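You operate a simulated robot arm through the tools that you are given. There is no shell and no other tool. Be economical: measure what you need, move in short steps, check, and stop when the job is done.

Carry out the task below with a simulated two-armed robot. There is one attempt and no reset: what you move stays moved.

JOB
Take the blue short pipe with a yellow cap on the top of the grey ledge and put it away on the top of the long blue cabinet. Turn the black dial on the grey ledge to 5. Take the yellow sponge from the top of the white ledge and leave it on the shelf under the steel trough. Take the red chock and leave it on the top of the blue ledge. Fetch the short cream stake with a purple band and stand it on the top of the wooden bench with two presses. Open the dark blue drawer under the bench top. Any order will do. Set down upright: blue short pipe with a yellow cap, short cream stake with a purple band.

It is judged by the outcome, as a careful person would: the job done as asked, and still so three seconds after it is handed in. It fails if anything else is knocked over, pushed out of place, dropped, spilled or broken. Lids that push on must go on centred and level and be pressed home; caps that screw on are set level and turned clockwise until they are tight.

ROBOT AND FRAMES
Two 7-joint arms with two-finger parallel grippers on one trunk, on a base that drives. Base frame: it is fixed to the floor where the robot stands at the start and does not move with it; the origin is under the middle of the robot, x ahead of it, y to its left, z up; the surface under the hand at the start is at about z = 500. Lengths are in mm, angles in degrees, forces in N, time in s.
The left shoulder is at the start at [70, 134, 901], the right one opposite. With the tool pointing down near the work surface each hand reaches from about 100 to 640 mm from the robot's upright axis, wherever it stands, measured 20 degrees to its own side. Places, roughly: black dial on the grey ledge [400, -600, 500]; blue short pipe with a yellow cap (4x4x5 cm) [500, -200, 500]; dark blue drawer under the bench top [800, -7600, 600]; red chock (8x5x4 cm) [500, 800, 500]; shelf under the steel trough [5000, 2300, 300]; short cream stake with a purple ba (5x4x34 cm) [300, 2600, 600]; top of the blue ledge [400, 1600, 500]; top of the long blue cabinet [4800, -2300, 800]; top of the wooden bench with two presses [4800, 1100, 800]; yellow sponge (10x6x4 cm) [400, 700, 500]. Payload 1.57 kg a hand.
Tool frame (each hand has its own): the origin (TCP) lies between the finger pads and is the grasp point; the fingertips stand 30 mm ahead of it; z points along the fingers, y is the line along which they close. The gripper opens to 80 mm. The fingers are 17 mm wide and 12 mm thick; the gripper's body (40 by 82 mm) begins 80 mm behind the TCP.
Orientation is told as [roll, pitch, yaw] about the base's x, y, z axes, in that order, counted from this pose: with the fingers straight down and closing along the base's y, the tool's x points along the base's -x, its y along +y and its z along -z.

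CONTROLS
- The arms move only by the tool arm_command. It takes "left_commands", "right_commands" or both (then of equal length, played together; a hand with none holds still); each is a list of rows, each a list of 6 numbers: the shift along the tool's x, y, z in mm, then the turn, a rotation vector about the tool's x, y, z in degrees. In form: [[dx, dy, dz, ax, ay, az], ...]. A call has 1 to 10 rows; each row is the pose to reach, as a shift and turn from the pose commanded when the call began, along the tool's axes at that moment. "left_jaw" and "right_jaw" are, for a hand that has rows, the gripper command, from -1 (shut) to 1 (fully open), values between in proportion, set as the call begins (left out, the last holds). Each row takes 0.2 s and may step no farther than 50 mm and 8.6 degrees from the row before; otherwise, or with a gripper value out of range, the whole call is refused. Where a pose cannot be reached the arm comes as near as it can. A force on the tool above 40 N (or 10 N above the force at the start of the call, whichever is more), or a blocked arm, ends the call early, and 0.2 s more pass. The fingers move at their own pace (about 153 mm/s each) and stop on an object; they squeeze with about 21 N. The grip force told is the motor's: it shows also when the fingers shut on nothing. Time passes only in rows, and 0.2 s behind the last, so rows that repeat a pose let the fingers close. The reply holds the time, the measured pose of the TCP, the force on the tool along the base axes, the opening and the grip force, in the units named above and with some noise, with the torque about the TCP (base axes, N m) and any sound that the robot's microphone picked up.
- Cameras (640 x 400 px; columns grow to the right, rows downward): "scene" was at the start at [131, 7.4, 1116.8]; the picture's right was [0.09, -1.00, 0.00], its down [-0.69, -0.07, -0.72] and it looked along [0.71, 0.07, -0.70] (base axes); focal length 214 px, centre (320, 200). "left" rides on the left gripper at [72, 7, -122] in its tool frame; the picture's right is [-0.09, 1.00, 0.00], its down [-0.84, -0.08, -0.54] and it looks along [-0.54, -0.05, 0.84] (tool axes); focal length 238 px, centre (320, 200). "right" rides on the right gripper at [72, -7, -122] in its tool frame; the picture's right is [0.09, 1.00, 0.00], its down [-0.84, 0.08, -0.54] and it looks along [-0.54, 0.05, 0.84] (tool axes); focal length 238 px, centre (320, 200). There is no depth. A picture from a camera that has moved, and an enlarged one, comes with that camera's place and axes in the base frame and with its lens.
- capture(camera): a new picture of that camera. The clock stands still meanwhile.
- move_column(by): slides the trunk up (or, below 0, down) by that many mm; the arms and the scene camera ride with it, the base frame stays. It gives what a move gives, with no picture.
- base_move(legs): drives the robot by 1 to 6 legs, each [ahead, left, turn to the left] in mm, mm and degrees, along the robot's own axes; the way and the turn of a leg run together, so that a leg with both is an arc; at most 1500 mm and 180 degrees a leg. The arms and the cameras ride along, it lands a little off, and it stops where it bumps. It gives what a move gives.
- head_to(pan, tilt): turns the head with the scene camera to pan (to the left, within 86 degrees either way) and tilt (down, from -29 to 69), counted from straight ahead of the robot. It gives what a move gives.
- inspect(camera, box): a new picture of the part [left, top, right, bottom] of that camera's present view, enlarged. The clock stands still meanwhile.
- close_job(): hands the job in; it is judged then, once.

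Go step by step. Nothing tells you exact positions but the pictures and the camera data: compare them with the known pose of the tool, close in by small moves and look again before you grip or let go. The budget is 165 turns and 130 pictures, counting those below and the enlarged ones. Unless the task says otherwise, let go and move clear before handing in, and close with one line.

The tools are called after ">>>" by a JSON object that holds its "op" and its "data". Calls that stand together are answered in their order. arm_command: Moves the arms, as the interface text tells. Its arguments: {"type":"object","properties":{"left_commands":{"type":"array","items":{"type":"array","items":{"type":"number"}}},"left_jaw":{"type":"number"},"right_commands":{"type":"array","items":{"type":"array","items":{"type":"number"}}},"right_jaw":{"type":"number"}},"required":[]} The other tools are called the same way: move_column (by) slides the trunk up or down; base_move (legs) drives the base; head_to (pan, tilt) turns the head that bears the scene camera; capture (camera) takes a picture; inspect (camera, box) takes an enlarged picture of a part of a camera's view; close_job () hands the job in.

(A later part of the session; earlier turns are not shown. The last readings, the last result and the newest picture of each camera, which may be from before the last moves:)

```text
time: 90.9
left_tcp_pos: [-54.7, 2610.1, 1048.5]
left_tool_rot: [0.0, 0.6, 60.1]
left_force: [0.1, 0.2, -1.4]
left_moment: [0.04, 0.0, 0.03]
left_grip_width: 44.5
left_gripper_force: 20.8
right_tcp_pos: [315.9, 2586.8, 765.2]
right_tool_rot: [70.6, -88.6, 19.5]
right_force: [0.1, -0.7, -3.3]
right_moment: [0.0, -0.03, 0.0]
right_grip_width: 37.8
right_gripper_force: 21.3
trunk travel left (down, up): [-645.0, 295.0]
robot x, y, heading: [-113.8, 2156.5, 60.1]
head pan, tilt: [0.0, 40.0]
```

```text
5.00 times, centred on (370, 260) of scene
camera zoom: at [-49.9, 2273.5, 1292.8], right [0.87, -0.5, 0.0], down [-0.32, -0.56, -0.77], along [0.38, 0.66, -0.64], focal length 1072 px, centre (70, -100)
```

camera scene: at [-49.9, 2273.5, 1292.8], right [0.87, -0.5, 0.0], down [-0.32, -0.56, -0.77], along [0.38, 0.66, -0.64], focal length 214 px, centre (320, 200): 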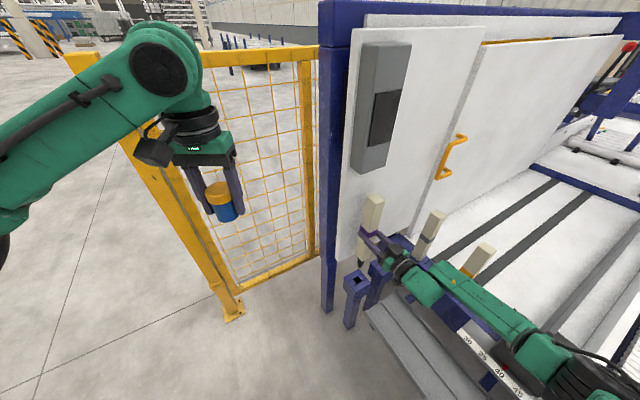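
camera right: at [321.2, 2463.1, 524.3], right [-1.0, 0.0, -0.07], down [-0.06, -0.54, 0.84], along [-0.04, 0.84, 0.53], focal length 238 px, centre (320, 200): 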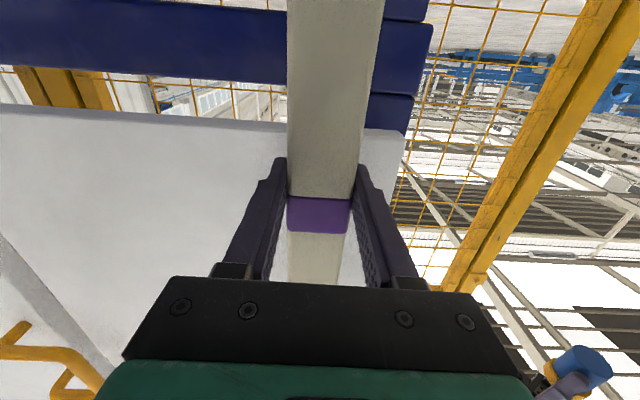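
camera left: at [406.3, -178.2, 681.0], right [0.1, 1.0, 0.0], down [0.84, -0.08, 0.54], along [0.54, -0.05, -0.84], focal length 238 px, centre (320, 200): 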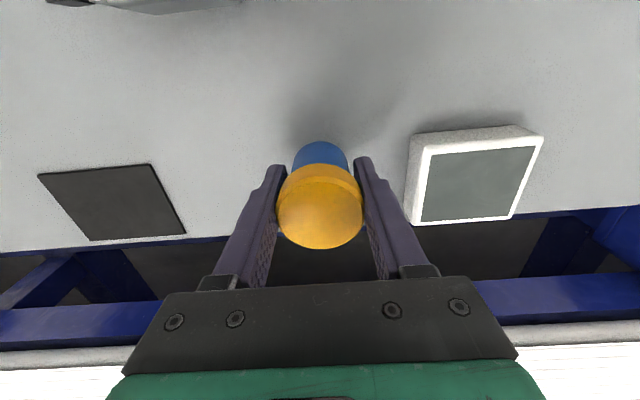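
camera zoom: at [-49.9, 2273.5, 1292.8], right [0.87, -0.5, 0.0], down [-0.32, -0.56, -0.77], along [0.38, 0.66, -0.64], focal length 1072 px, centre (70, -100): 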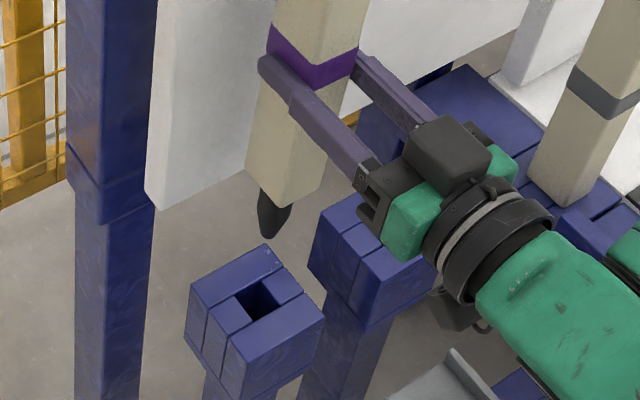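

The stake has a black peg at its foot, so the bench may have a hole for it. I'll back away and look for a route around the machine on the left side.

>>> {"op": "base_move", "data": {"legs": [[-600, 0, 0]]}}

>>> {"op": "head_to", "data": {"pan": 15, "tilt": 12}}

>>> {"op": "capture", "data": {"camera": "scene"}}

```text
time: 94.3
left_tcp_pos: [-359.7, 2078.2, 1048.5]
left_tool_rot: [-0.1, 0.6, 60.5]
left_force: [-0.6, -0.3, -0.2]
left_moment: [-0.01, -0.01, 0.01]
left_grip_width: 44.6
left_gripper_force: 21.0
right_tcp_pos: [10.8, 2057.6, 764.7]
right_tool_rot: [71.1, -88.5, 19.4]
right_force: [1.3, 0.4, -3.7]
right_moment: [-0.06, -0.03, -0.01]
right_grip_width: 38.0
right_gripper_force: 21.0
trunk travel left (down, up): [-645.0, 295.0]
robot x, y, heading: [-418.2, 1625.3, 60.7]
head pan, tilt: [0.0, 40.0]
```

```text
time: 95.2
left_tcp_pos: [-359.6, 2079.4, 1048.3]
left_tool_rot: [0.1, 0.6, 60.4]
left_force: [0.3, 1.3, -0.8]
left_moment: [0.05, -0.01, -0.01]
left_grip_width: 44.3
left_gripper_force: 20.9
right_tcp_pos: [11.9, 2058.5, 764.1]
right_tool_rot: [70.6, -88.5, 19.9]
right_force: [-1.0, -0.3, -3.9]
right_moment: [-0.05, 0.0, -0.02]
right_grip_width: 37.8
right_gripper_force: 20.9
trunk travel left (down, up): [-645.0, 295.0]
robot x, y, heading: [-419.2, 1624.2, 60.3]
head pan, tilt: [15.0, 12.0]
```

```text
70 pictures are left
camera scene: at [-371.3, 1759.0, 1337.2], right [0.97, -0.25, 0.0], down [-0.05, -0.2, -0.98], along [0.24, 0.95, -0.21], focal length 214 px, centre (320, 200)
```

scene: 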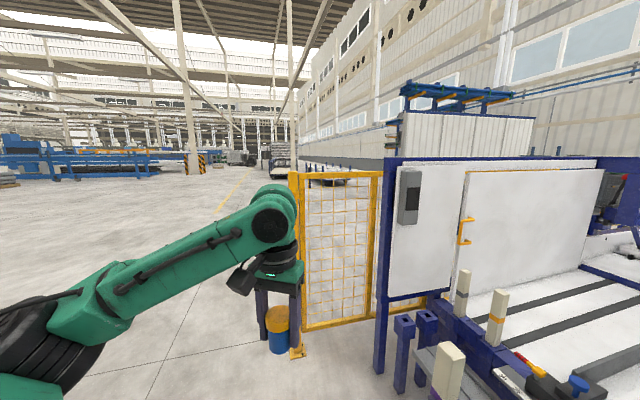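

The floor beyond the fence looks open. I'll drive around the fence end, facing +y, then look toward +x.

>>> {"op": "base_move", "data": {"legs": [[0, 0, 30], [0, 500, 0], [1500, 0, 0], [900, 0, 0]]}}

>>> {"op": "head_to", "data": {"pan": -80, "tilt": 12}}

>>> {"op": "capture", "data": {"camera": "scene"}}

```text
time: 110.9
left_tcp_pos: [-1096.1, 4415.5, 1048.5]
left_tool_rot: [0.0, 0.7, 89.6]
left_force: [0.9, 0.3, 0.2]
left_moment: [0.0, 0.03, 0.01]
left_grip_width: 44.4
left_gripper_force: 21.5
right_tcp_pos: [-759.8, 4578.1, 766.3]
right_tool_rot: [70.7, -88.5, 48.9]
right_force: [0.1, 0.0, -3.5]
right_moment: [-0.02, 0.0, 0.0]
right_grip_width: 38.0
right_gripper_force: 21.4
trunk travel left (down, up): [-645.0, 295.0]
robot x, y, heading: [-922.1, 3991.9, 89.6]
head pan, tilt: [15.0, 12.0]
```

```text
time: 112.6
left_tcp_pos: [-1096.3, 4414.8, 1047.3]
left_tool_rot: [0.1, 0.7, 89.6]
left_force: [0.3, -0.2, -0.6]
left_moment: [-0.01, 0.01, 0.0]
left_grip_width: 44.2
left_gripper_force: 20.9
right_tcp_pos: [-761.5, 4577.9, 764.7]
right_tool_rot: [70.2, -88.6, 49.4]
right_force: [0.2, 0.3, -4.2]
right_moment: [-0.02, 0.0, -0.01]
right_grip_width: 38.1
right_gripper_force: 21.0
trunk travel left (down, up): [-645.0, 295.0]
robot x, y, heading: [-926.7, 3991.0, 89.6]
head pan, tilt: [-80.0, 12.0]
```

```text
69 pictures are left
camera scene: at [-834.2, 4056.5, 1337.3], right [0.17, -0.99, 0.0], down [-0.21, -0.04, -0.98], along [0.96, 0.17, -0.21], focal length 214 px, centre (320, 200)
```

scene: 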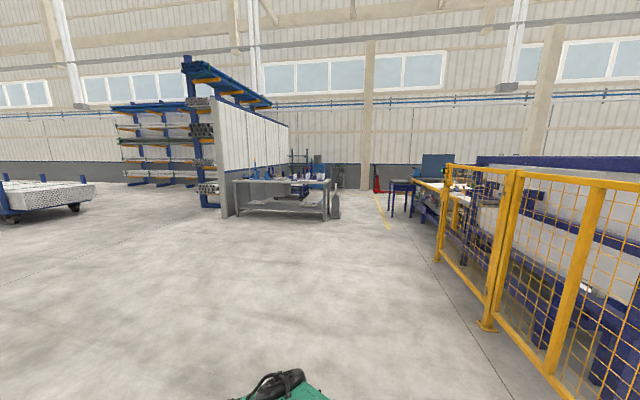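

The floor along y≈4000 is open toward +x, and the work area lies behind the machine. I'll face +x and drive there.

>>> {"op": "base_move", "data": {"legs": [[0, 0, -89.6], [1500, 0, 0], [1500, 0, 0], [600, 0, 0]]}}

>>> {"op": "head_to", "data": {"pan": -30, "tilt": 15}}

>>> {"op": "capture", "data": {"camera": "scene"}}

```text
time: 133.8
left_tcp_pos: [3071.5, 4257.2, 1048.0]
left_tool_rot: [0.0, 0.6, 2.2]
left_force: [0.0, -0.2, -0.5]
left_moment: [0.01, 0.05, 0.03]
left_grip_width: 44.3
left_gripper_force: 21.2
right_tcp_pos: [3248.2, 3929.8, 764.3]
right_tool_rot: [70.3, -88.4, -38.0]
right_force: [-0.3, -0.2, -4.3]
right_moment: [-0.03, 0.03, 0.01]
right_grip_width: 38.1
right_gripper_force: 21.1
trunk travel left (down, up): [-645.0, 295.0]
robot x, y, heading: [2652.0, 4067.8, 2.3]
head pan, tilt: [-80.0, 12.0]
```

```text
time: 135.0
left_tcp_pos: [3071.3, 4257.8, 1049.3]
left_tool_rot: [0.1, 0.5, 2.1]
left_force: [0.4, -0.2, -0.8]
left_moment: [-0.01, -0.04, 0.01]
left_grip_width: 44.2
left_gripper_force: 20.4
right_tcp_pos: [3249.3, 3930.6, 765.6]
right_tool_rot: [69.9, -88.5, -37.7]
right_force: [-0.8, -0.5, -3.8]
right_moment: [-0.07, 0.03, -0.02]
right_grip_width: 37.9
right_gripper_force: 20.8
trunk travel left (down, up): [-645.0, 295.0]
robot x, y, heading: [2653.9, 4069.1, 2.4]
head pan, tilt: [-30.0, 15.0]
```

```text
68 pictures are left
camera scene: at [2787.0, 4026.7, 1332.4], right [-0.47, -0.89, 0.0], down [-0.23, 0.12, -0.97], along [0.85, -0.45, -0.26], focal length 214 px, centre (320, 200)
```

scene: 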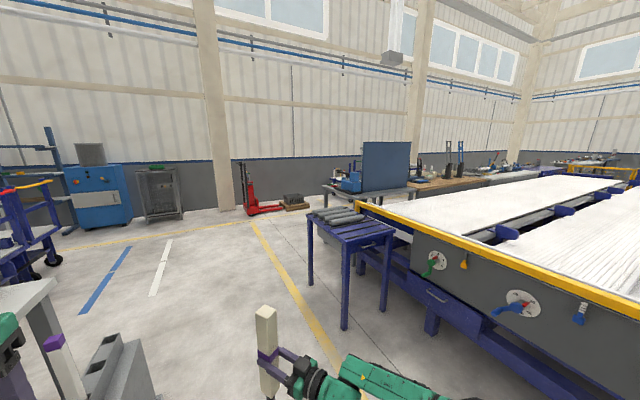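

>>> {"op": "head_to", "data": {"pan": 15, "tilt": 25}}

>>> {"op": "capture", "data": {"camera": "scene"}}

```text
time: 136.1
left_tcp_pos: [3073.2, 4256.8, 1047.5]
left_tool_rot: [0.0, 0.6, 2.2]
left_force: [-0.9, -0.9, -0.2]
left_moment: [0.02, -0.02, -0.01]
left_grip_width: 44.2
left_gripper_force: 21.0
right_tcp_pos: [3248.2, 3930.1, 765.1]
right_tool_rot: [69.7, -88.5, -37.6]
right_force: [0.8, 0.2, -3.2]
right_moment: [0.01, 0.03, -0.02]
right_grip_width: 37.7
right_gripper_force: 21.1
trunk travel left (down, up): [-645.0, 295.0]
robot x, y, heading: [2654.9, 4066.9, 2.3]
head pan, tilt: [15.0, 25.0]
```

```text
67 pictures are left
camera scene: at [2792.3, 4097.5, 1316.2], right [0.3, -0.95, 0.0], down [-0.4, -0.13, -0.91], along [0.87, 0.27, -0.42], focal length 214 px, centre (320, 200)
```

scene: 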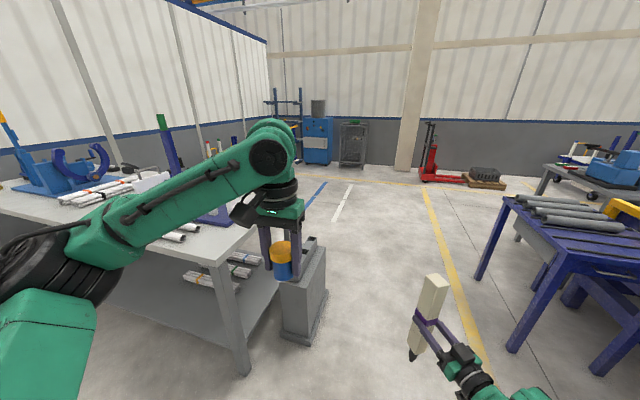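

A bench and a grey block are near on the left, so I'll shift right, then drive ahead past the roller table and look down the corridor.

>>> {"op": "base_move", "data": {"legs": [[0, 0, -2.3], [0, -310, 0], [1500, 0, 0], [500, 0, 0]]}}

>>> {"op": "head_to", "data": {"pan": -75, "tilt": 20}}

>>> {"op": "capture", "data": {"camera": "scene"}}

```text
time: 148.1
left_tcp_pos: [5058.8, 3956.9, 1048.8]
left_tool_rot: [0.0, 0.5, 1.3]
left_force: [0.8, 0.6, 0.4]
left_moment: [-0.04, 0.01, -0.02]
left_grip_width: 44.1
left_gripper_force: 21.0
right_tcp_pos: [5230.8, 3626.0, 765.1]
right_tool_rot: [69.7, -88.5, -38.3]
right_force: [-0.2, -0.3, -2.6]
right_moment: [-0.02, 0.03, -0.01]
right_grip_width: 38.2
right_gripper_force: 20.9
trunk travel left (down, up): [-645.0, 295.0]
robot x, y, heading: [4639.1, 3771.3, 1.2]
head pan, tilt: [15.0, 25.0]
```

```text
time: 149.7
left_tcp_pos: [5058.9, 3955.7, 1048.1]
left_tool_rot: [0.0, 0.7, 1.3]
left_force: [-0.5, 0.0, -0.6]
left_moment: [0.02, -0.01, 0.05]
left_grip_width: 44.3
left_gripper_force: 21.5
right_tcp_pos: [5230.1, 3625.7, 763.5]
right_tool_rot: [69.2, -88.5, -38.0]
right_force: [-1.4, -0.4, -2.6]
right_moment: [-0.03, 0.02, 0.01]
right_grip_width: 38.0
right_gripper_force: 21.0
trunk travel left (down, up): [-645.0, 295.0]
robot x, y, heading: [4637.8, 3773.7, 1.4]
head pan, tilt: [-75.0, 20.0]
```

```text
66 pictures are left
camera scene: at [4714.9, 3684.9, 1324.3], right [-0.96, -0.28, 0.0], down [-0.1, 0.33, -0.94], along [0.27, -0.9, -0.34], focal length 214 px, centre (320, 200)
```

scene: 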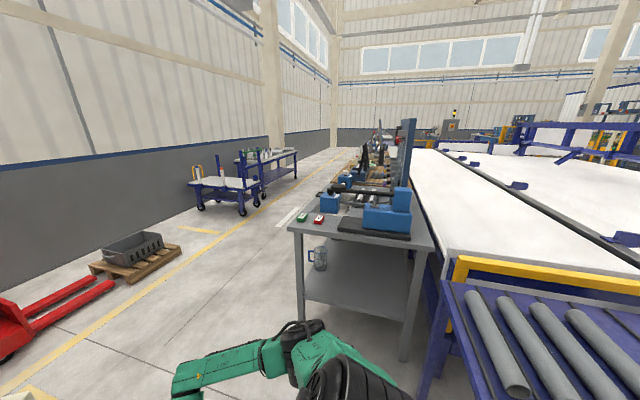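

The benches back onto the machine and face an aisle at x≈5150–6400. I'll drive into the aisle, turn to face -x, and strafe along to y≈1150.

>>> {"op": "base_move", "data": {"legs": [[1100, 0, 0], [0, 0, 178.6], [0, 1500, 0], [0, 1100, 0]]}}

>>> {"op": "head_to", "data": {"pan": 0, "tilt": 35}}

>>> {"op": "capture", "data": {"camera": "scene"}}

```text
time: 167.7
left_tcp_pos: [5346.1, 2452.7, 1046.0]
left_tool_rot: [-0.2, 0.7, -178.0]
left_force: [0.3, -1.0, -1.5]
left_moment: [0.07, 0.02, 0.03]
left_grip_width: 44.3
left_gripper_force: 21.0
right_tcp_pos: [5171.5, 2788.5, 761.9]
right_tool_rot: [45.7, -88.6, 165.9]
right_force: [-0.8, 2.1, -6.8]
right_moment: [0.15, -0.11, -0.07]
right_grip_width: 37.7
right_gripper_force: 20.7
trunk travel left (down, up): [-645.0, 295.0]
robot x, y, heading: [5765.3, 2647.3, -178.1]
head pan, tilt: [-75.0, 20.0]
stopped in leg 3: the force on the tool passed its limit at 83 N (the readings are from after the stop); the commanded pose is now the measured one
```

```text
time: 169.1
left_tcp_pos: [5346.1, 2458.7, 1048.2]
left_tool_rot: [0.1, 0.7, -178.1]
left_force: [0.2, 0.7, -1.2]
left_moment: [-0.03, -0.02, -0.03]
left_grip_width: 44.3
left_gripper_force: 20.7
right_tcp_pos: [5170.3, 2792.1, 762.2]
right_tool_rot: [62.0, -88.6, 149.8]
right_force: [1.1, 2.3, -8.5]
right_moment: [0.25, -0.1, 0.04]
right_grip_width: 38.2
right_gripper_force: 21.2
trunk travel left (down, up): [-645.0, 295.0]
robot x, y, heading: [5762.7, 2644.9, -178.1]
head pan, tilt: [0.0, 35.0]
```

```text
65 pictures are left
camera scene: at [5624.0, 2640.8, 1300.3], right [-0.03, 1.0, 0.0], down [0.57, 0.02, -0.82], along [-0.82, -0.03, -0.57], focal length 214 px, centre (320, 200)
```

scene: 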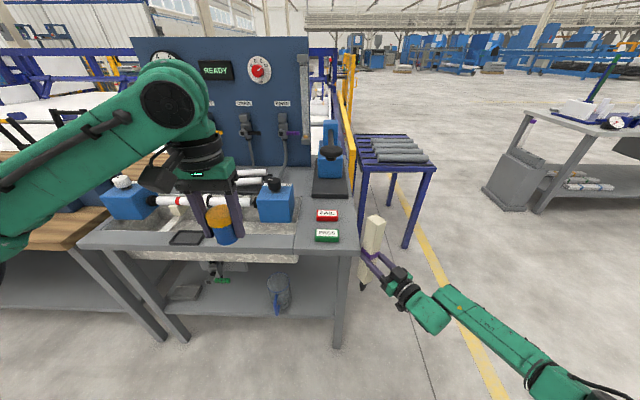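

The stake bumped the trough bench's corner. I'll ease off sideways, back away, and check the stake.

>>> {"op": "base_move", "data": {"legs": [[0, -80, 0], [-300, 0, 0]]}}

>>> {"op": "capture", "data": {"camera": "scene"}}

>>> {"op": "capture", "data": {"camera": "right"}}

```text
time: 171.8
left_tcp_pos: [5638.4, 2550.4, 1047.3]
left_tool_rot: [0.1, 0.5, -178.2]
left_force: [0.8, 0.1, -0.6]
left_moment: [0.0, 0.0, 0.01]
left_grip_width: 44.3
left_gripper_force: 20.8
right_tcp_pos: [5462.7, 2883.3, 763.1]
right_tool_rot: [64.1, -88.6, 147.3]
right_force: [0.2, 0.1, -3.0]
right_moment: [0.0, -0.06, -0.02]
right_grip_width: 37.8
right_gripper_force: 21.2
trunk travel left (down, up): [-645.0, 295.0]
robot x, y, heading: [6060.9, 2735.2, -178.1]
head pan, tilt: [0.0, 35.0]
```

```text
64 pictures are left
camera scene: at [5917.4, 2730.8, 1300.3], right [-0.03, 1.0, 0.0], down [0.57, 0.02, -0.82], along [-0.82, -0.03, -0.57], focal length 214 px, centre (320, 200)
```

scene: 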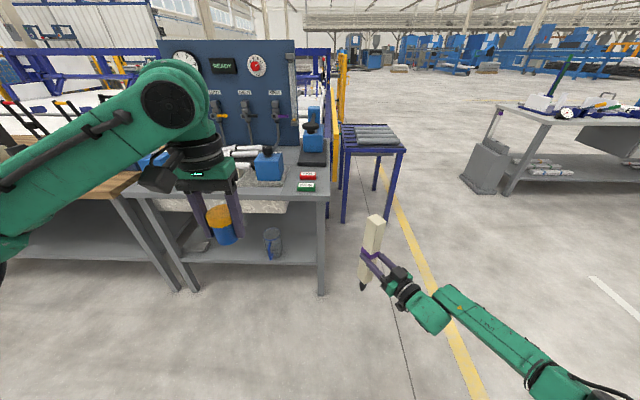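

```text
63 pictures are left
camera right: at [5565.4, 2951.6, 692.7], right [0.52, -0.85, -0.07], down [0.48, 0.23, 0.84], along [-0.7, -0.47, 0.53], focal length 238 px, centre (320, 200)
```

right: 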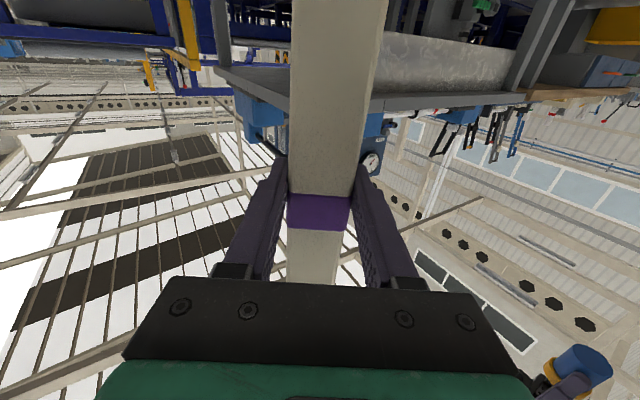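

The stake is still well held. Now strafe to the wooden bench at y≈1100.

>>> {"op": "base_move", "data": {"legs": [[0, 1500, 0], [0, 60, 0]]}}

>>> {"op": "capture", "data": {"camera": "scene"}}

```text
time: 179.9
left_tcp_pos: [5708.4, 975.3, 1047.9]
left_tool_rot: [0.1, 0.6, -177.1]
left_force: [-0.7, 1.0, -0.1]
left_moment: [0.01, -0.03, -0.02]
left_grip_width: 44.5
left_gripper_force: 21.4
right_tcp_pos: [5528.3, 1303.7, 762.2]
right_tool_rot: [63.6, -88.5, 149.0]
right_force: [-0.3, 0.2, -2.5]
right_moment: [0.02, -0.05, -0.02]
right_grip_width: 37.9
right_gripper_force: 21.2
trunk travel left (down, up): [-645.0, 295.0]
robot x, y, heading: [6120.5, 1167.8, -177.0]
head pan, tilt: [0.0, 35.0]
```

```text
62 pictures are left
camera scene: at [5984.3, 1160.6, 1300.4], right [-0.05, 1.0, 0.0], down [0.57, 0.03, -0.82], along [-0.82, -0.04, -0.57], focal length 214 px, centre (320, 200)
```

scene: 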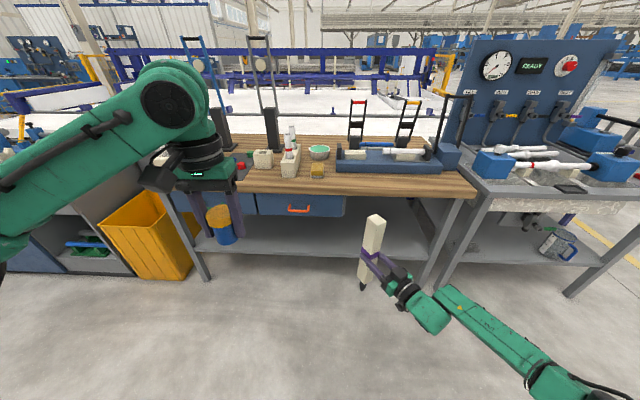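

>>> {"op": "inspect", "data": {"camera": "scene", "box": [220, 110, 484, 220]}}

```text
2.42 times, centred on (352, 165) of scene
camera zoom: at [5984.3, 1160.6, 1300.4], right [-0.05, 1.0, 0.0], down [0.57, 0.03, -0.82], along [-0.82, -0.04, -0.57], focal length 520 px, centre (242, 285)
```

zoom: 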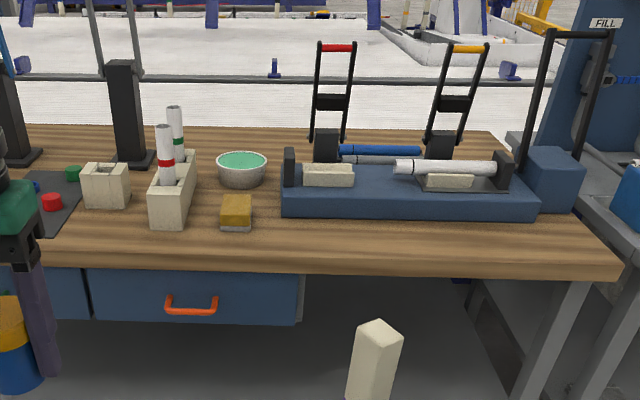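

There are presses, a block with two marked rods, and a separate cream block with a slot. I'll raise the trunk and get a better view of that block.

>>> {"op": "move_column", "data": {"by": 285}}

>>> {"op": "base_move", "data": {"legs": [[180, 0, -3]]}}

>>> {"op": "head_to", "data": {"pan": 8, "tilt": 45}}

>>> {"op": "capture", "data": {"camera": "scene"}}

```text
time: 182.8
left_tcp_pos: [5709.1, 973.1, 1332.6]
left_tool_rot: [0.1, 0.6, -177.0]
left_force: [-0.9, -0.2, -0.5]
left_moment: [0.03, 0.0, 0.01]
left_grip_width: 44.4
left_gripper_force: 20.8
right_tcp_pos: [5527.2, 1303.7, 1048.1]
right_tool_rot: [62.6, -88.5, 150.1]
right_force: [-1.0, -0.5, -3.1]
right_moment: [0.06, -0.06, 0.01]
right_grip_width: 37.9
right_gripper_force: 21.1
trunk travel left (down, up): [-930.0, 10.0]
robot x, y, heading: [6123.4, 1169.7, -177.1]
head pan, tilt: [0.0, 35.0]
```

```text
time: 184.3
left_tcp_pos: [5522.6, 993.0, 1334.5]
left_tool_rot: [0.1, 0.4, 179.6]
left_force: [0.9, -0.3, 0.4]
left_moment: [-0.02, 0.05, -0.01]
left_grip_width: 44.4
left_gripper_force: 20.7
right_tcp_pos: [5357.7, 1331.8, 1048.7]
right_tool_rot: [67.2, -88.7, 142.2]
right_force: [1.0, -0.2, -3.4]
right_moment: [0.03, -0.07, 0.0]
right_grip_width: 37.9
right_gripper_force: 20.8
trunk travel left (down, up): [-930.0, 10.0]
robot x, y, heading: [5942.4, 1163.6, 179.6]
head pan, tilt: [0.0, 35.0]
```

```text
time: 185.0
left_tcp_pos: [5518.6, 992.7, 1333.8]
left_tool_rot: [0.1, 0.6, 179.7]
left_force: [-0.3, 0.6, -0.4]
left_moment: [0.0, 0.03, 0.0]
left_grip_width: 44.2
left_gripper_force: 21.1
right_tcp_pos: [5355.4, 1332.5, 1047.3]
right_tool_rot: [62.6, -88.6, 146.9]
right_force: [-0.8, 0.0, -3.4]
right_moment: [0.06, -0.02, 0.03]
right_grip_width: 38.0
right_gripper_force: 21.0
trunk travel left (down, up): [-930.0, 10.0]
robot x, y, heading: [5945.0, 1167.5, 179.7]
head pan, tilt: [8.0, 45.0]
```

```text
60 pictures are left
camera scene: at [5812.0, 1152.2, 1570.7], right [-0.14, 0.99, 0.0], down [0.7, 0.1, -0.71], along [-0.7, -0.1, -0.71], focal length 214 px, centre (320, 200)
```

scene: 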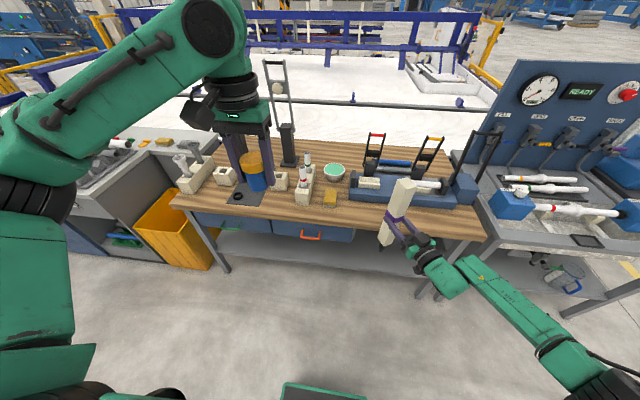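

>>> {"op": "inspect", "data": {"camera": "scene", "box": [165, 140, 325, 240]}}

>>> {"op": "inspect", "data": {"camera": "scene", "box": [260, 145, 420, 245]}}

```text
4.00 times, centred on (245, 190) of scene
camera zoom: at [5812.0, 1152.2, 1570.7], right [-0.14, 0.99, 0.0], down [0.7, 0.1, -0.71], along [-0.7, -0.1, -0.71], focal length 858 px, centre (620, 240)
```

zoom: 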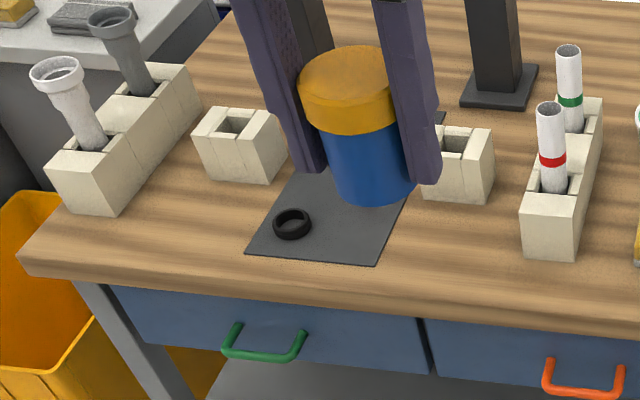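

```text
4.00 times, centred on (340, 195) of scene
camera zoom: at [5812.0, 1152.2, 1570.7], right [-0.14, 0.99, 0.0], down [0.7, 0.1, -0.71], along [-0.7, -0.1, -0.71], focal length 858 px, centre (240, 220)
```

zoom: 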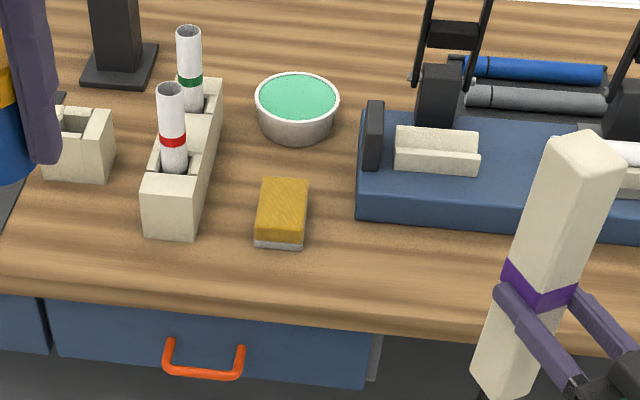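

Two single cream blocks with square holes stand on the bench, suited to the stake's peg. I'll use the one at about [4957, 813]. First I'll turn the hand to point along -x so that the stake is square with the block.

>>> {"op": "arm_command", "data": {"right_commands": [[0, 0, 0, 8, 0, 0], [0, 0, 0, 16, 0, 0], [0, 0, 0, 24, 0, 0], [0, 0, 0, 29.5, 0, 0]]}}

>>> {"op": "base_move", "data": {"legs": [[0, 490, 0], [230, 0, 0]]}}

>>> {"op": "capture", "data": {"camera": "left"}}

>>> {"op": "capture", "data": {"camera": "scene"}}

```text
time: 186.0
left_tcp_pos: [5517.5, 995.0, 1332.4]
left_tool_rot: [0.1, 0.6, 179.7]
left_force: [0.0, 0.4, -1.2]
left_moment: [-0.01, -0.01, 0.01]
left_grip_width: 44.2
left_gripper_force: 21.1
right_tcp_pos: [5350.8, 1355.9, 1049.0]
right_tool_rot: [48.3, -88.0, 138.0]
right_force: [0.2, -0.3, -2.6]
right_moment: [-0.02, -0.07, 0.03]
right_grip_width: 37.8
right_gripper_force: 20.7
right hand out of reach, approached as far as the arm can: row 3, 4
trunk travel left (down, up): [-930.0, 10.0]
robot x, y, heading: [5946.2, 1162.5, 179.7]
head pan, tilt: [8.0, 45.0]
```

```text
time: 190.2
left_tcp_pos: [5294.6, 508.9, 1334.1]
left_tool_rot: [0.1, 0.4, 180.0]
left_force: [0.2, -0.3, -0.5]
left_moment: [0.05, 0.04, 0.01]
left_grip_width: 44.3
left_gripper_force: 20.5
right_tcp_pos: [5125.9, 868.0, 1050.0]
right_tool_rot: [53.8, -88.1, 132.7]
right_force: [0.7, 0.1, -2.7]
right_moment: [0.01, -0.05, -0.02]
right_grip_width: 37.7
right_gripper_force: 21.3
trunk travel left (down, up): [-930.0, 10.0]
robot x, y, heading: [5716.2, 680.3, -179.9]
head pan, tilt: [8.0, 45.0]
```

```text
57 pictures are left
camera left: at [5365.9, 501.3, 1455.4], right [-0.09, -1.0, 0.0], down [-0.84, 0.08, 0.54], along [-0.53, 0.05, -0.84], focal length 238 px, centre (320, 200)
```

left: 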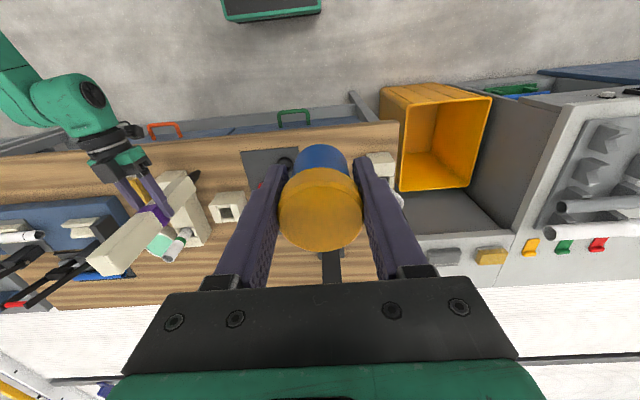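

```text
56 pictures are left
camera scene: at [5588.4, 669.7, 1571.0], right [-0.14, 0.99, 0.0], down [0.7, 0.1, -0.71], along [-0.7, -0.1, -0.71], focal length 214 px, centre (320, 200)
```

scene: 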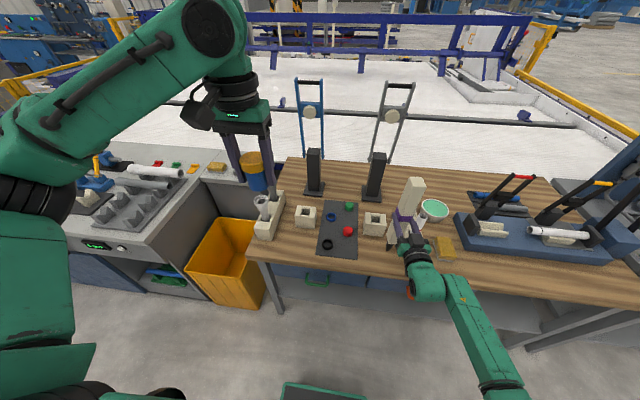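

I triangulate the block's hole top at [4982, 816, 875]. The hand is ~6.5° off square, so I'll turn the base by that, raise the hand, and inspect.

>>> {"op": "arm_command", "data": {"right_commands": [[-20, 0, 0, 0, 0, 0], [-42, 0, 0, 0, 0, 0]]}}

>>> {"op": "base_move", "data": {"legs": [[0, 0, -6.5]]}}

>>> {"op": "inspect", "data": {"camera": "scene", "box": [300, 150, 460, 250]}}

>>> {"op": "inspect", "data": {"camera": "left", "box": [80, 140, 272, 260]}}

```text
time: 190.8
left_tcp_pos: [5293.4, 508.1, 1333.4]
left_tool_rot: [0.1, 0.5, 180.0]
left_force: [-0.2, -0.4, -1.0]
left_moment: [0.02, 0.03, -0.03]
left_grip_width: 44.1
left_gripper_force: 21.6
right_tcp_pos: [5123.6, 870.6, 1091.7]
right_tool_rot: [51.2, -88.1, 135.4]
right_force: [0.6, 0.7, -2.9]
right_moment: [0.0, -0.06, 0.0]
right_grip_width: 37.8
right_gripper_force: 21.0
trunk travel left (down, up): [-930.0, 10.0]
robot x, y, heading: [5718.5, 679.3, -179.7]
head pan, tilt: [8.0, 45.0]
```

```text
time: 191.7
left_tcp_pos: [5274.6, 554.2, 1331.4]
left_tool_rot: [-0.1, 0.6, 173.5]
left_force: [-0.6, -0.5, -0.7]
left_moment: [-0.01, -0.01, 0.0]
left_grip_width: 44.5
left_gripper_force: 20.9
right_tcp_pos: [5146.1, 933.1, 1091.7]
right_tool_rot: [46.3, -88.3, 133.8]
right_force: [0.0, 0.3, -2.3]
right_moment: [0.02, -0.08, -0.04]
right_grip_width: 38.0
right_gripper_force: 21.5
trunk travel left (down, up): [-930.0, 10.0]
robot x, y, heading: [5719.9, 680.3, 173.6]
head pan, tilt: [8.0, 45.0]
```

```text
4.00 times, centred on (380, 200) of scene
camera zoom: at [5582.8, 680.9, 1570.5], right [-0.03, 1.0, 0.0], down [0.71, 0.02, -0.71], along [-0.71, -0.02, -0.71], focal length 858 px, centre (80, 200)
```

zoom: 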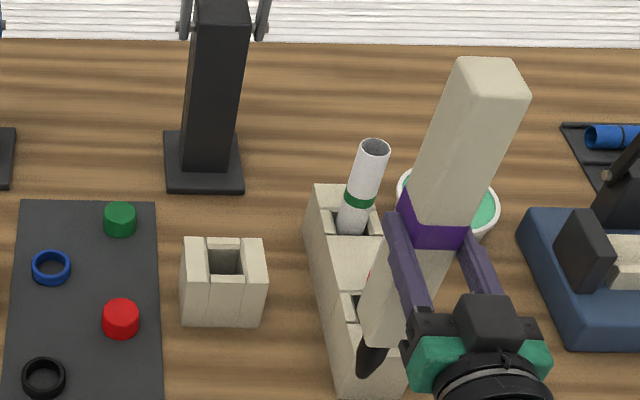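

```text
3.33 times, centred on (176, 200) of left
camera zoom: at [5343.2, 538.7, 1453.7], right [-0.2, -0.98, 0.0], down [-0.83, 0.17, 0.53], along [-0.52, 0.11, -0.85], focal length 794 px, centre (800, 200)
```

zoom: 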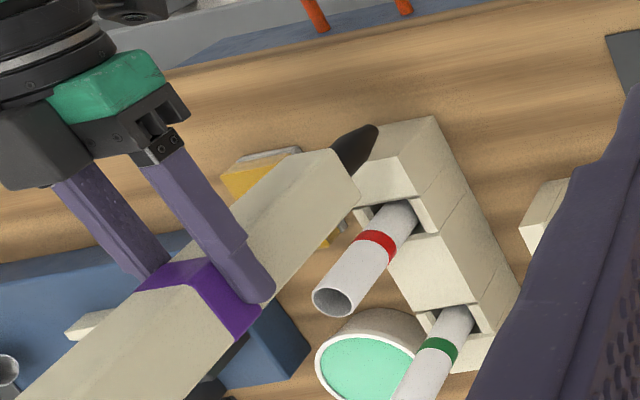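

The hole (≈34 mm) is a little smaller than the stake body, so the peg goes in and the body rests on the block. I'll move the base sideways, then ahead, stopping just short.

>>> {"op": "base_move", "data": {"legs": [[0, 134, 0], [125, 0, 0]]}}

>>> {"op": "inspect", "data": {"camera": "scene", "box": [300, 130, 460, 230]}}

>>> {"op": "inspect", "data": {"camera": "left", "box": [80, 140, 272, 260]}}

```text
time: 193.9
left_tcp_pos: [5139.5, 437.7, 1334.6]
left_tool_rot: [-0.1, 0.5, 173.6]
left_force: [-0.3, -0.1, -0.7]
left_moment: [0.02, 0.03, 0.04]
left_grip_width: 44.2
left_gripper_force: 20.8
right_tcp_pos: [5009.7, 816.8, 1092.4]
right_tool_rot: [52.2, -88.3, 128.1]
right_force: [0.2, 0.0, -2.5]
right_moment: [0.01, -0.08, -0.03]
right_grip_width: 37.8
right_gripper_force: 21.2
trunk travel left (down, up): [-930.0, 10.0]
robot x, y, heading: [5579.2, 563.4, 173.3]
head pan, tilt: [8.0, 45.0]
```

```text
4.00 times, centred on (380, 180) of scene
camera zoom: at [5448.8, 565.0, 1571.0], right [-0.03, 1.0, 0.0], down [0.71, 0.02, -0.71], along [-0.71, -0.02, -0.71], focal length 858 px, centre (80, 280)
```

zoom: 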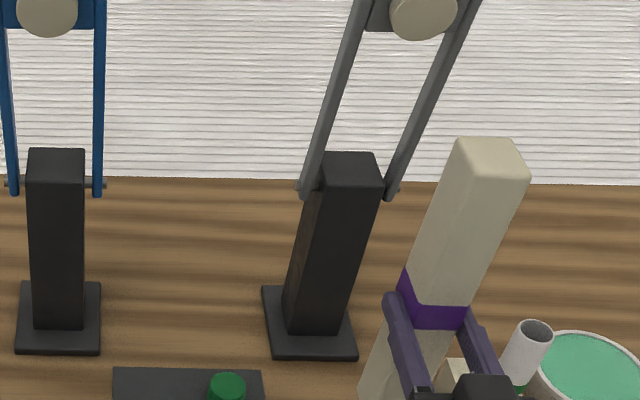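

```text
3.33 times, centred on (176, 200) of left
camera zoom: at [5209.0, 422.5, 1455.3], right [-0.2, -0.98, 0.0], down [-0.83, 0.17, 0.54], along [-0.52, 0.11, -0.84], focal length 794 px, centre (800, 200)
```

zoom: 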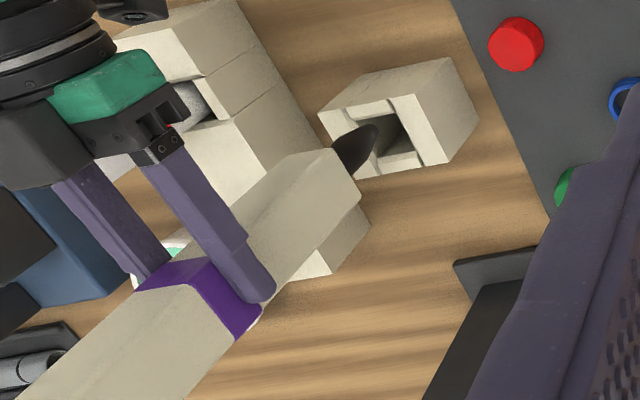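

The peg tip is about 15 mm short of the hole. I'll shift it over and start lowering, then check.

>>> {"op": "arm_command", "data": {"right_commands": [[0, -4, 8, 0, 0, 0], [0, -4, 15, 0, 0, 0], [10, -4, 15, 0, 0, 0], [16, -4, 15.5, 0, 0, 0]]}}

>>> {"op": "inspect", "data": {"camera": "left", "box": [128, 140, 256, 220]}}

```text
time: 194.9
left_tcp_pos: [5136.4, 439.6, 1332.6]
left_tool_rot: [0.2, 0.6, 173.6]
left_force: [1.0, 0.0, -0.6]
left_moment: [0.01, 0.0, 0.04]
left_grip_width: 44.2
left_gripper_force: 20.3
right_tcp_pos: [4991.6, 822.0, 1073.6]
right_tool_rot: [48.8, -88.1, 131.5]
right_force: [0.0, 0.8, -3.3]
right_moment: [0.01, -0.06, 0.04]
right_grip_width: 37.8
right_gripper_force: 20.9
trunk travel left (down, up): [-930.0, 10.0]
robot x, y, heading: [5578.9, 564.2, 173.8]
head pan, tilt: [8.0, 45.0]
```

```text
5.00 times, centred on (192, 180) of left
camera zoom: at [5204.3, 424.7, 1454.2], right [-0.2, -0.98, 0.0], down [-0.83, 0.17, 0.53], along [-0.52, 0.11, -0.85], focal length 1192 px, centre (960, 300)
```

zoom: 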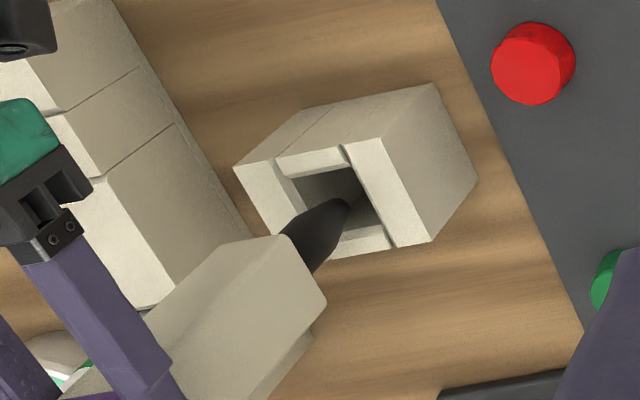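

The tip is centred over the hole. I'll lower gradually.

>>> {"op": "arm_command", "data": {"right_commands": [[12, 0, 0.4, 0, 0, 0], [24, 0, 0.8, 0, 0, 0], [36, 0, 1.2, 0, 0, 0], [48, 0, 1.6, 0, 0, 0], [58, 0, 1.9, 0, 0, 0], [66, 0, 2.2, 0, 0, 0]]}}

>>> {"op": "capture", "data": {"camera": "scene"}}

>>> {"op": "inspect", "data": {"camera": "left", "box": [128, 140, 256, 220]}}

```text
time: 196.3
left_tcp_pos: [5135.3, 438.8, 1332.9]
left_tool_rot: [0.1, 0.6, 173.5]
left_force: [-0.1, -0.2, 0.2]
left_moment: [-0.01, -0.02, 0.01]
left_grip_width: 44.1
left_gripper_force: 20.9
right_tcp_pos: [4990.6, 820.9, 1007.7]
right_tool_rot: [49.9, -88.1, 130.3]
right_force: [-0.5, -0.3, -3.3]
right_moment: [-0.01, -0.05, 0.0]
right_grip_width: 37.8
right_gripper_force: 20.7
trunk travel left (down, up): [-930.0, 10.0]
robot x, y, heading: [5577.1, 565.3, 173.7]
head pan, tilt: [8.0, 45.0]
```

```text
50 pictures are left
camera scene: at [5444.2, 566.9, 1570.6], right [-0.03, 1.0, 0.0], down [0.71, 0.02, -0.71], along [-0.71, -0.02, -0.71], focal length 214 px, centre (320, 200)
```

scene: 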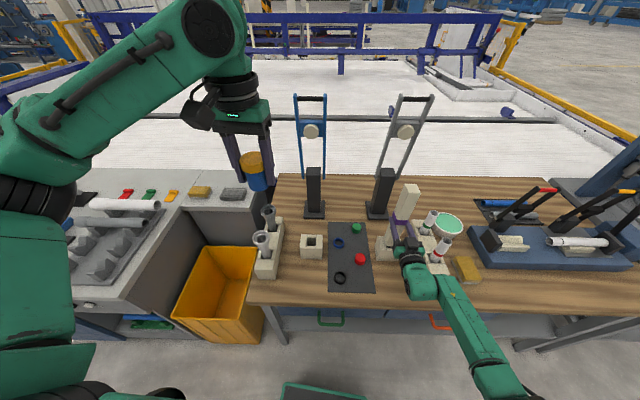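

```text
5.00 times, centred on (192, 180) of left
camera zoom: at [5204.7, 424.3, 1454.2], right [-0.2, -0.98, 0.0], down [-0.83, 0.17, 0.53], along [-0.52, 0.11, -0.85], focal length 1192 px, centre (960, 300)
```

zoom: 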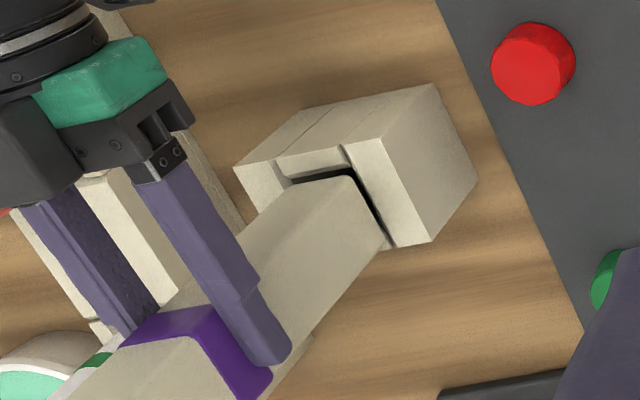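

>>> {"op": "arm_command", "data": {"right_commands": [[6, 0, 0.2, 0, 0, 0], [11, 0, 0.4, 0, 0, 0], [15, 0, 0.5, 0, 0, 0], [18, 0, 0.6, 0, 0, 0], [21, 0, 0.7, 0, 0, 0]]}}

>>> {"op": "inspect", "data": {"camera": "left", "box": [128, 140, 256, 220]}}

```text
time: 197.5
left_tcp_pos: [5141.0, 438.8, 1334.3]
left_tool_rot: [0.0, 0.4, 173.7]
left_force: [-0.2, 0.1, -0.3]
left_moment: [0.01, -0.03, 0.0]
left_grip_width: 44.2
left_gripper_force: 21.4
right_tcp_pos: [4994.4, 818.8, 990.0]
right_tool_rot: [56.8, -88.4, 123.4]
right_force: [1.5, 1.7, 15.2]
right_moment: [0.17, 0.15, -0.05]
right_grip_width: 38.0
right_gripper_force: 20.6
trunk travel left (down, up): [-930.0, 10.0]
robot x, y, heading: [5573.7, 568.9, 173.7]
head pan, tilt: [8.0, 45.0]
```

```text
5.00 times, centred on (192, 180) of left
camera zoom: at [5209.4, 423.1, 1455.5], right [-0.2, -0.98, 0.0], down [-0.83, 0.17, 0.54], along [-0.53, 0.11, -0.84], focal length 1192 px, centre (960, 300)
```

zoom: 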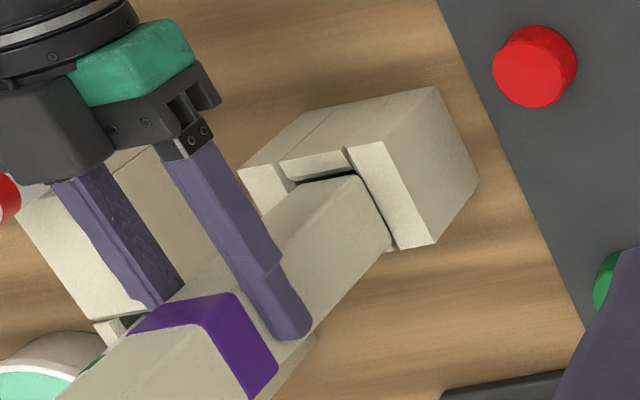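

Contact at the expected height. The body sits slightly off toward -x, so I'll lift 4 mm, recentre, and set down again.

>>> {"op": "arm_command", "data": {"right_commands": [[-6, 0, 0, 0, 0, 0], [-6, 2, -4, 0, 0, 0], [-2, 2, -4, 0, 0, 0], [0, 2, -4, 0, 0, 0]]}}

>>> {"op": "inspect", "data": {"camera": "left", "box": [128, 140, 256, 220]}}

```text
time: 198.5
left_tcp_pos: [5138.0, 439.1, 1333.7]
left_tool_rot: [0.1, 0.5, 173.5]
left_force: [0.3, 0.0, -1.7]
left_moment: [-0.02, 0.01, -0.02]
left_grip_width: 44.3
left_gripper_force: 20.5
right_tcp_pos: [4996.6, 818.9, 990.0]
right_tool_rot: [59.0, -88.3, 121.0]
right_force: [-1.5, 5.1, 11.9]
right_moment: [0.32, 0.05, -0.14]
right_grip_width: 37.8
right_gripper_force: 21.2
trunk travel left (down, up): [-930.0, 10.0]
robot x, y, heading: [5580.0, 564.6, 173.8]
head pan, tilt: [8.0, 45.0]
```

```text
5.00 times, centred on (192, 180) of left
camera zoom: at [5207.9, 424.1, 1455.3], right [-0.2, -0.98, 0.0], down [-0.83, 0.17, 0.54], along [-0.52, 0.11, -0.84], focal length 1192 px, centre (960, 300)
```

zoom: 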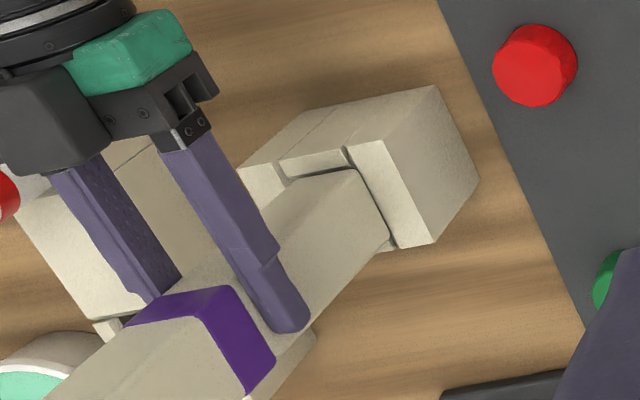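

Centred now. I'll open the jaws and watch that the stake stands.

>>> {"op": "arm_command", "data": {"right_commands": [[0, -1, 0, 0, 0, 0], [0, -1, 0, 0, 0, 0], [0, -1, 0, 0, 0, 0]], "right_jaw": 0.6}}

>>> {"op": "inspect", "data": {"camera": "left", "box": [64, 140, 256, 260]}}

>>> {"op": "inspect", "data": {"camera": "scene", "box": [340, 170, 468, 290]}}

```text
time: 199.3
left_tcp_pos: [5136.6, 438.4, 1333.0]
left_tool_rot: [0.1, 0.6, 173.6]
left_force: [0.7, -0.2, -0.1]
left_moment: [0.01, 0.01, 0.03]
left_grip_width: 44.1
left_gripper_force: 20.6
right_tcp_pos: [4996.2, 818.9, 986.9]
right_tool_rot: [49.4, -88.0, 130.8]
right_force: [-0.8, 0.0, -0.4]
right_moment: [0.01, 0.0, -0.04]
right_grip_width: 64.1
right_gripper_force: 0.1
trunk travel left (down, up): [-930.0, 10.0]
robot x, y, heading: [5578.4, 563.4, 173.7]
head pan, tilt: [8.0, 45.0]
```

```text
3.33 times, centred on (160, 200) of left
camera zoom: at [5205.6, 423.9, 1454.4], right [-0.2, -0.98, 0.0], down [-0.83, 0.17, 0.53], along [-0.52, 0.11, -0.85], focal length 794 px, centre (853, 200)
```

zoom: 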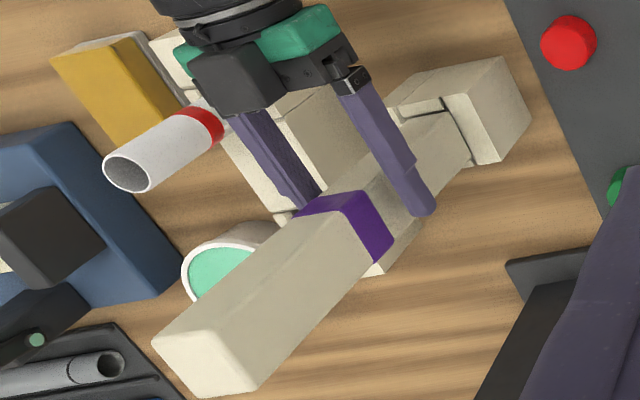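

```text
3.33 times, centred on (404, 230) of scene
camera zoom: at [5445.1, 566.5, 1570.6], right [-0.03, 1.0, 0.0], down [0.71, 0.02, -0.71], along [-0.71, -0.02, -0.71], focal length 715 px, centre (40, 100)
```

zoom: 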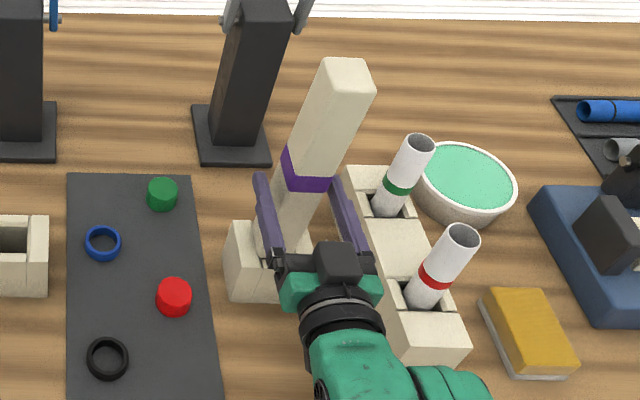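

The stake stands on its own. I'll withdraw the hand straight back.

>>> {"op": "arm_command", "data": {"right_commands": [[0, -1, -30, 0, 0, 0], [0, -1, -70, 0, 0, 0], [0, -1, -110, 0, 0, 0], [0, -1, -150, 0, 0, 0]]}}

>>> {"op": "base_move", "data": {"legs": [[-400, 0, 0]]}}

>>> {"op": "capture", "data": {"camera": "scene"}}

```text
time: 200.3
left_tcp_pos: [5139.7, 438.4, 1333.3]
left_tool_rot: [0.1, 0.5, 173.6]
left_force: [-0.8, 0.9, -0.1]
left_moment: [0.01, 0.04, 0.01]
left_grip_width: 44.2
left_gripper_force: 20.8
right_tcp_pos: [5148.5, 820.4, 992.5]
right_tool_rot: [57.2, -87.9, 123.2]
right_force: [0.8, 0.2, 0.2]
right_moment: [0.02, 0.01, -0.02]
right_grip_width: 64.0
right_gripper_force: 0.2
trunk travel left (down, up): [-930.0, 10.0]
robot x, y, heading: [5578.0, 565.0, 173.7]
head pan, tilt: [8.0, 45.0]
```

```text
time: 202.8
left_tcp_pos: [5539.3, 394.2, 1333.0]
left_tool_rot: [0.1, 0.7, 173.6]
left_force: [-0.6, 0.3, -1.1]
left_moment: [0.02, -0.01, 0.0]
left_grip_width: 44.4
left_gripper_force: 20.5
right_tcp_pos: [5548.2, 776.5, 989.8]
right_tool_rot: [53.2, -87.8, 127.4]
right_force: [-0.2, -0.3, -0.5]
right_moment: [0.03, 0.0, 0.01]
right_grip_width: 64.2
right_gripper_force: 0.2
trunk travel left (down, up): [-930.0, 10.0]
robot x, y, heading: [5981.7, 518.5, 173.5]
head pan, tilt: [8.0, 45.0]
```

```text
44 pictures are left
camera scene: at [5846.9, 521.8, 1570.4], right [-0.03, 1.0, 0.0], down [0.71, 0.02, -0.71], along [-0.71, -0.02, -0.71], focal length 214 px, centre (320, 200)
```

scene: 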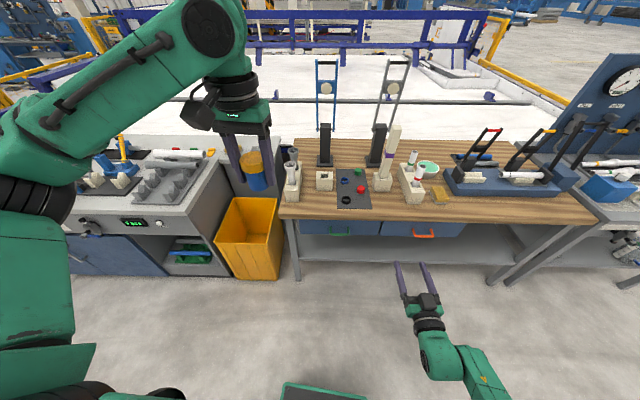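

The stake stands securely. Now with the pipe to the long blue cabinet at y≈-2300.

>>> {"op": "base_move", "data": {"legs": [[0, 0, 6.5], [0, 1450, 0], [0, 1200, 0]]}}

>>> {"op": "head_to", "data": {"pan": 0, "tilt": 42}}

>>> {"op": "capture", "data": {"camera": "scene"}}

```text
time: 216.2
left_tcp_pos: [5587.6, -2310.0, 1332.3]
left_tool_rot: [0.0, 0.7, -178.9]
left_force: [-0.1, -0.2, -0.3]
left_moment: [0.03, -0.01, 0.0]
left_grip_width: 44.3
left_gripper_force: 20.7
right_tcp_pos: [5545.2, -1929.8, 990.7]
right_tool_rot: [55.7, -87.7, 132.4]
right_force: [0.6, -0.1, -0.6]
right_moment: [0.0, 0.0, -0.02]
right_grip_width: 63.7
right_gripper_force: 0.0
trunk travel left (down, up): [-930.0, 10.0]
robot x, y, heading: [6008.7, -2133.2, -178.7]
head pan, tilt: [8.0, 45.0]
```

```text
time: 216.9
left_tcp_pos: [5585.9, -2310.1, 1333.4]
left_tool_rot: [0.1, 0.6, -178.9]
left_force: [0.2, 0.5, -1.3]
left_moment: [0.0, -0.01, 0.02]
left_grip_width: 44.5
left_gripper_force: 20.9
right_tcp_pos: [5545.7, -1929.1, 990.9]
right_tool_rot: [55.1, -87.9, 133.0]
right_force: [0.1, -0.2, 1.4]
right_moment: [0.01, -0.02, -0.02]
right_grip_width: 64.1
right_gripper_force: 0.1
trunk travel left (down, up): [-930.0, 10.0]
robot x, y, heading: [6008.1, -2128.0, -178.9]
head pan, tilt: [0.0, 42.0]
```

```text
43 pictures are left
camera scene: at [5871.9, -2132.6, 1575.0], right [-0.02, 1.0, 0.0], down [0.67, 0.01, -0.74], along [-0.74, -0.02, -0.67], focal length 214 px, centre (320, 200)
```

scene: 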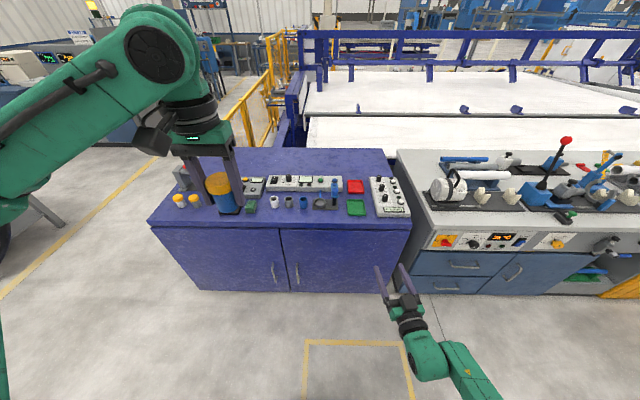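

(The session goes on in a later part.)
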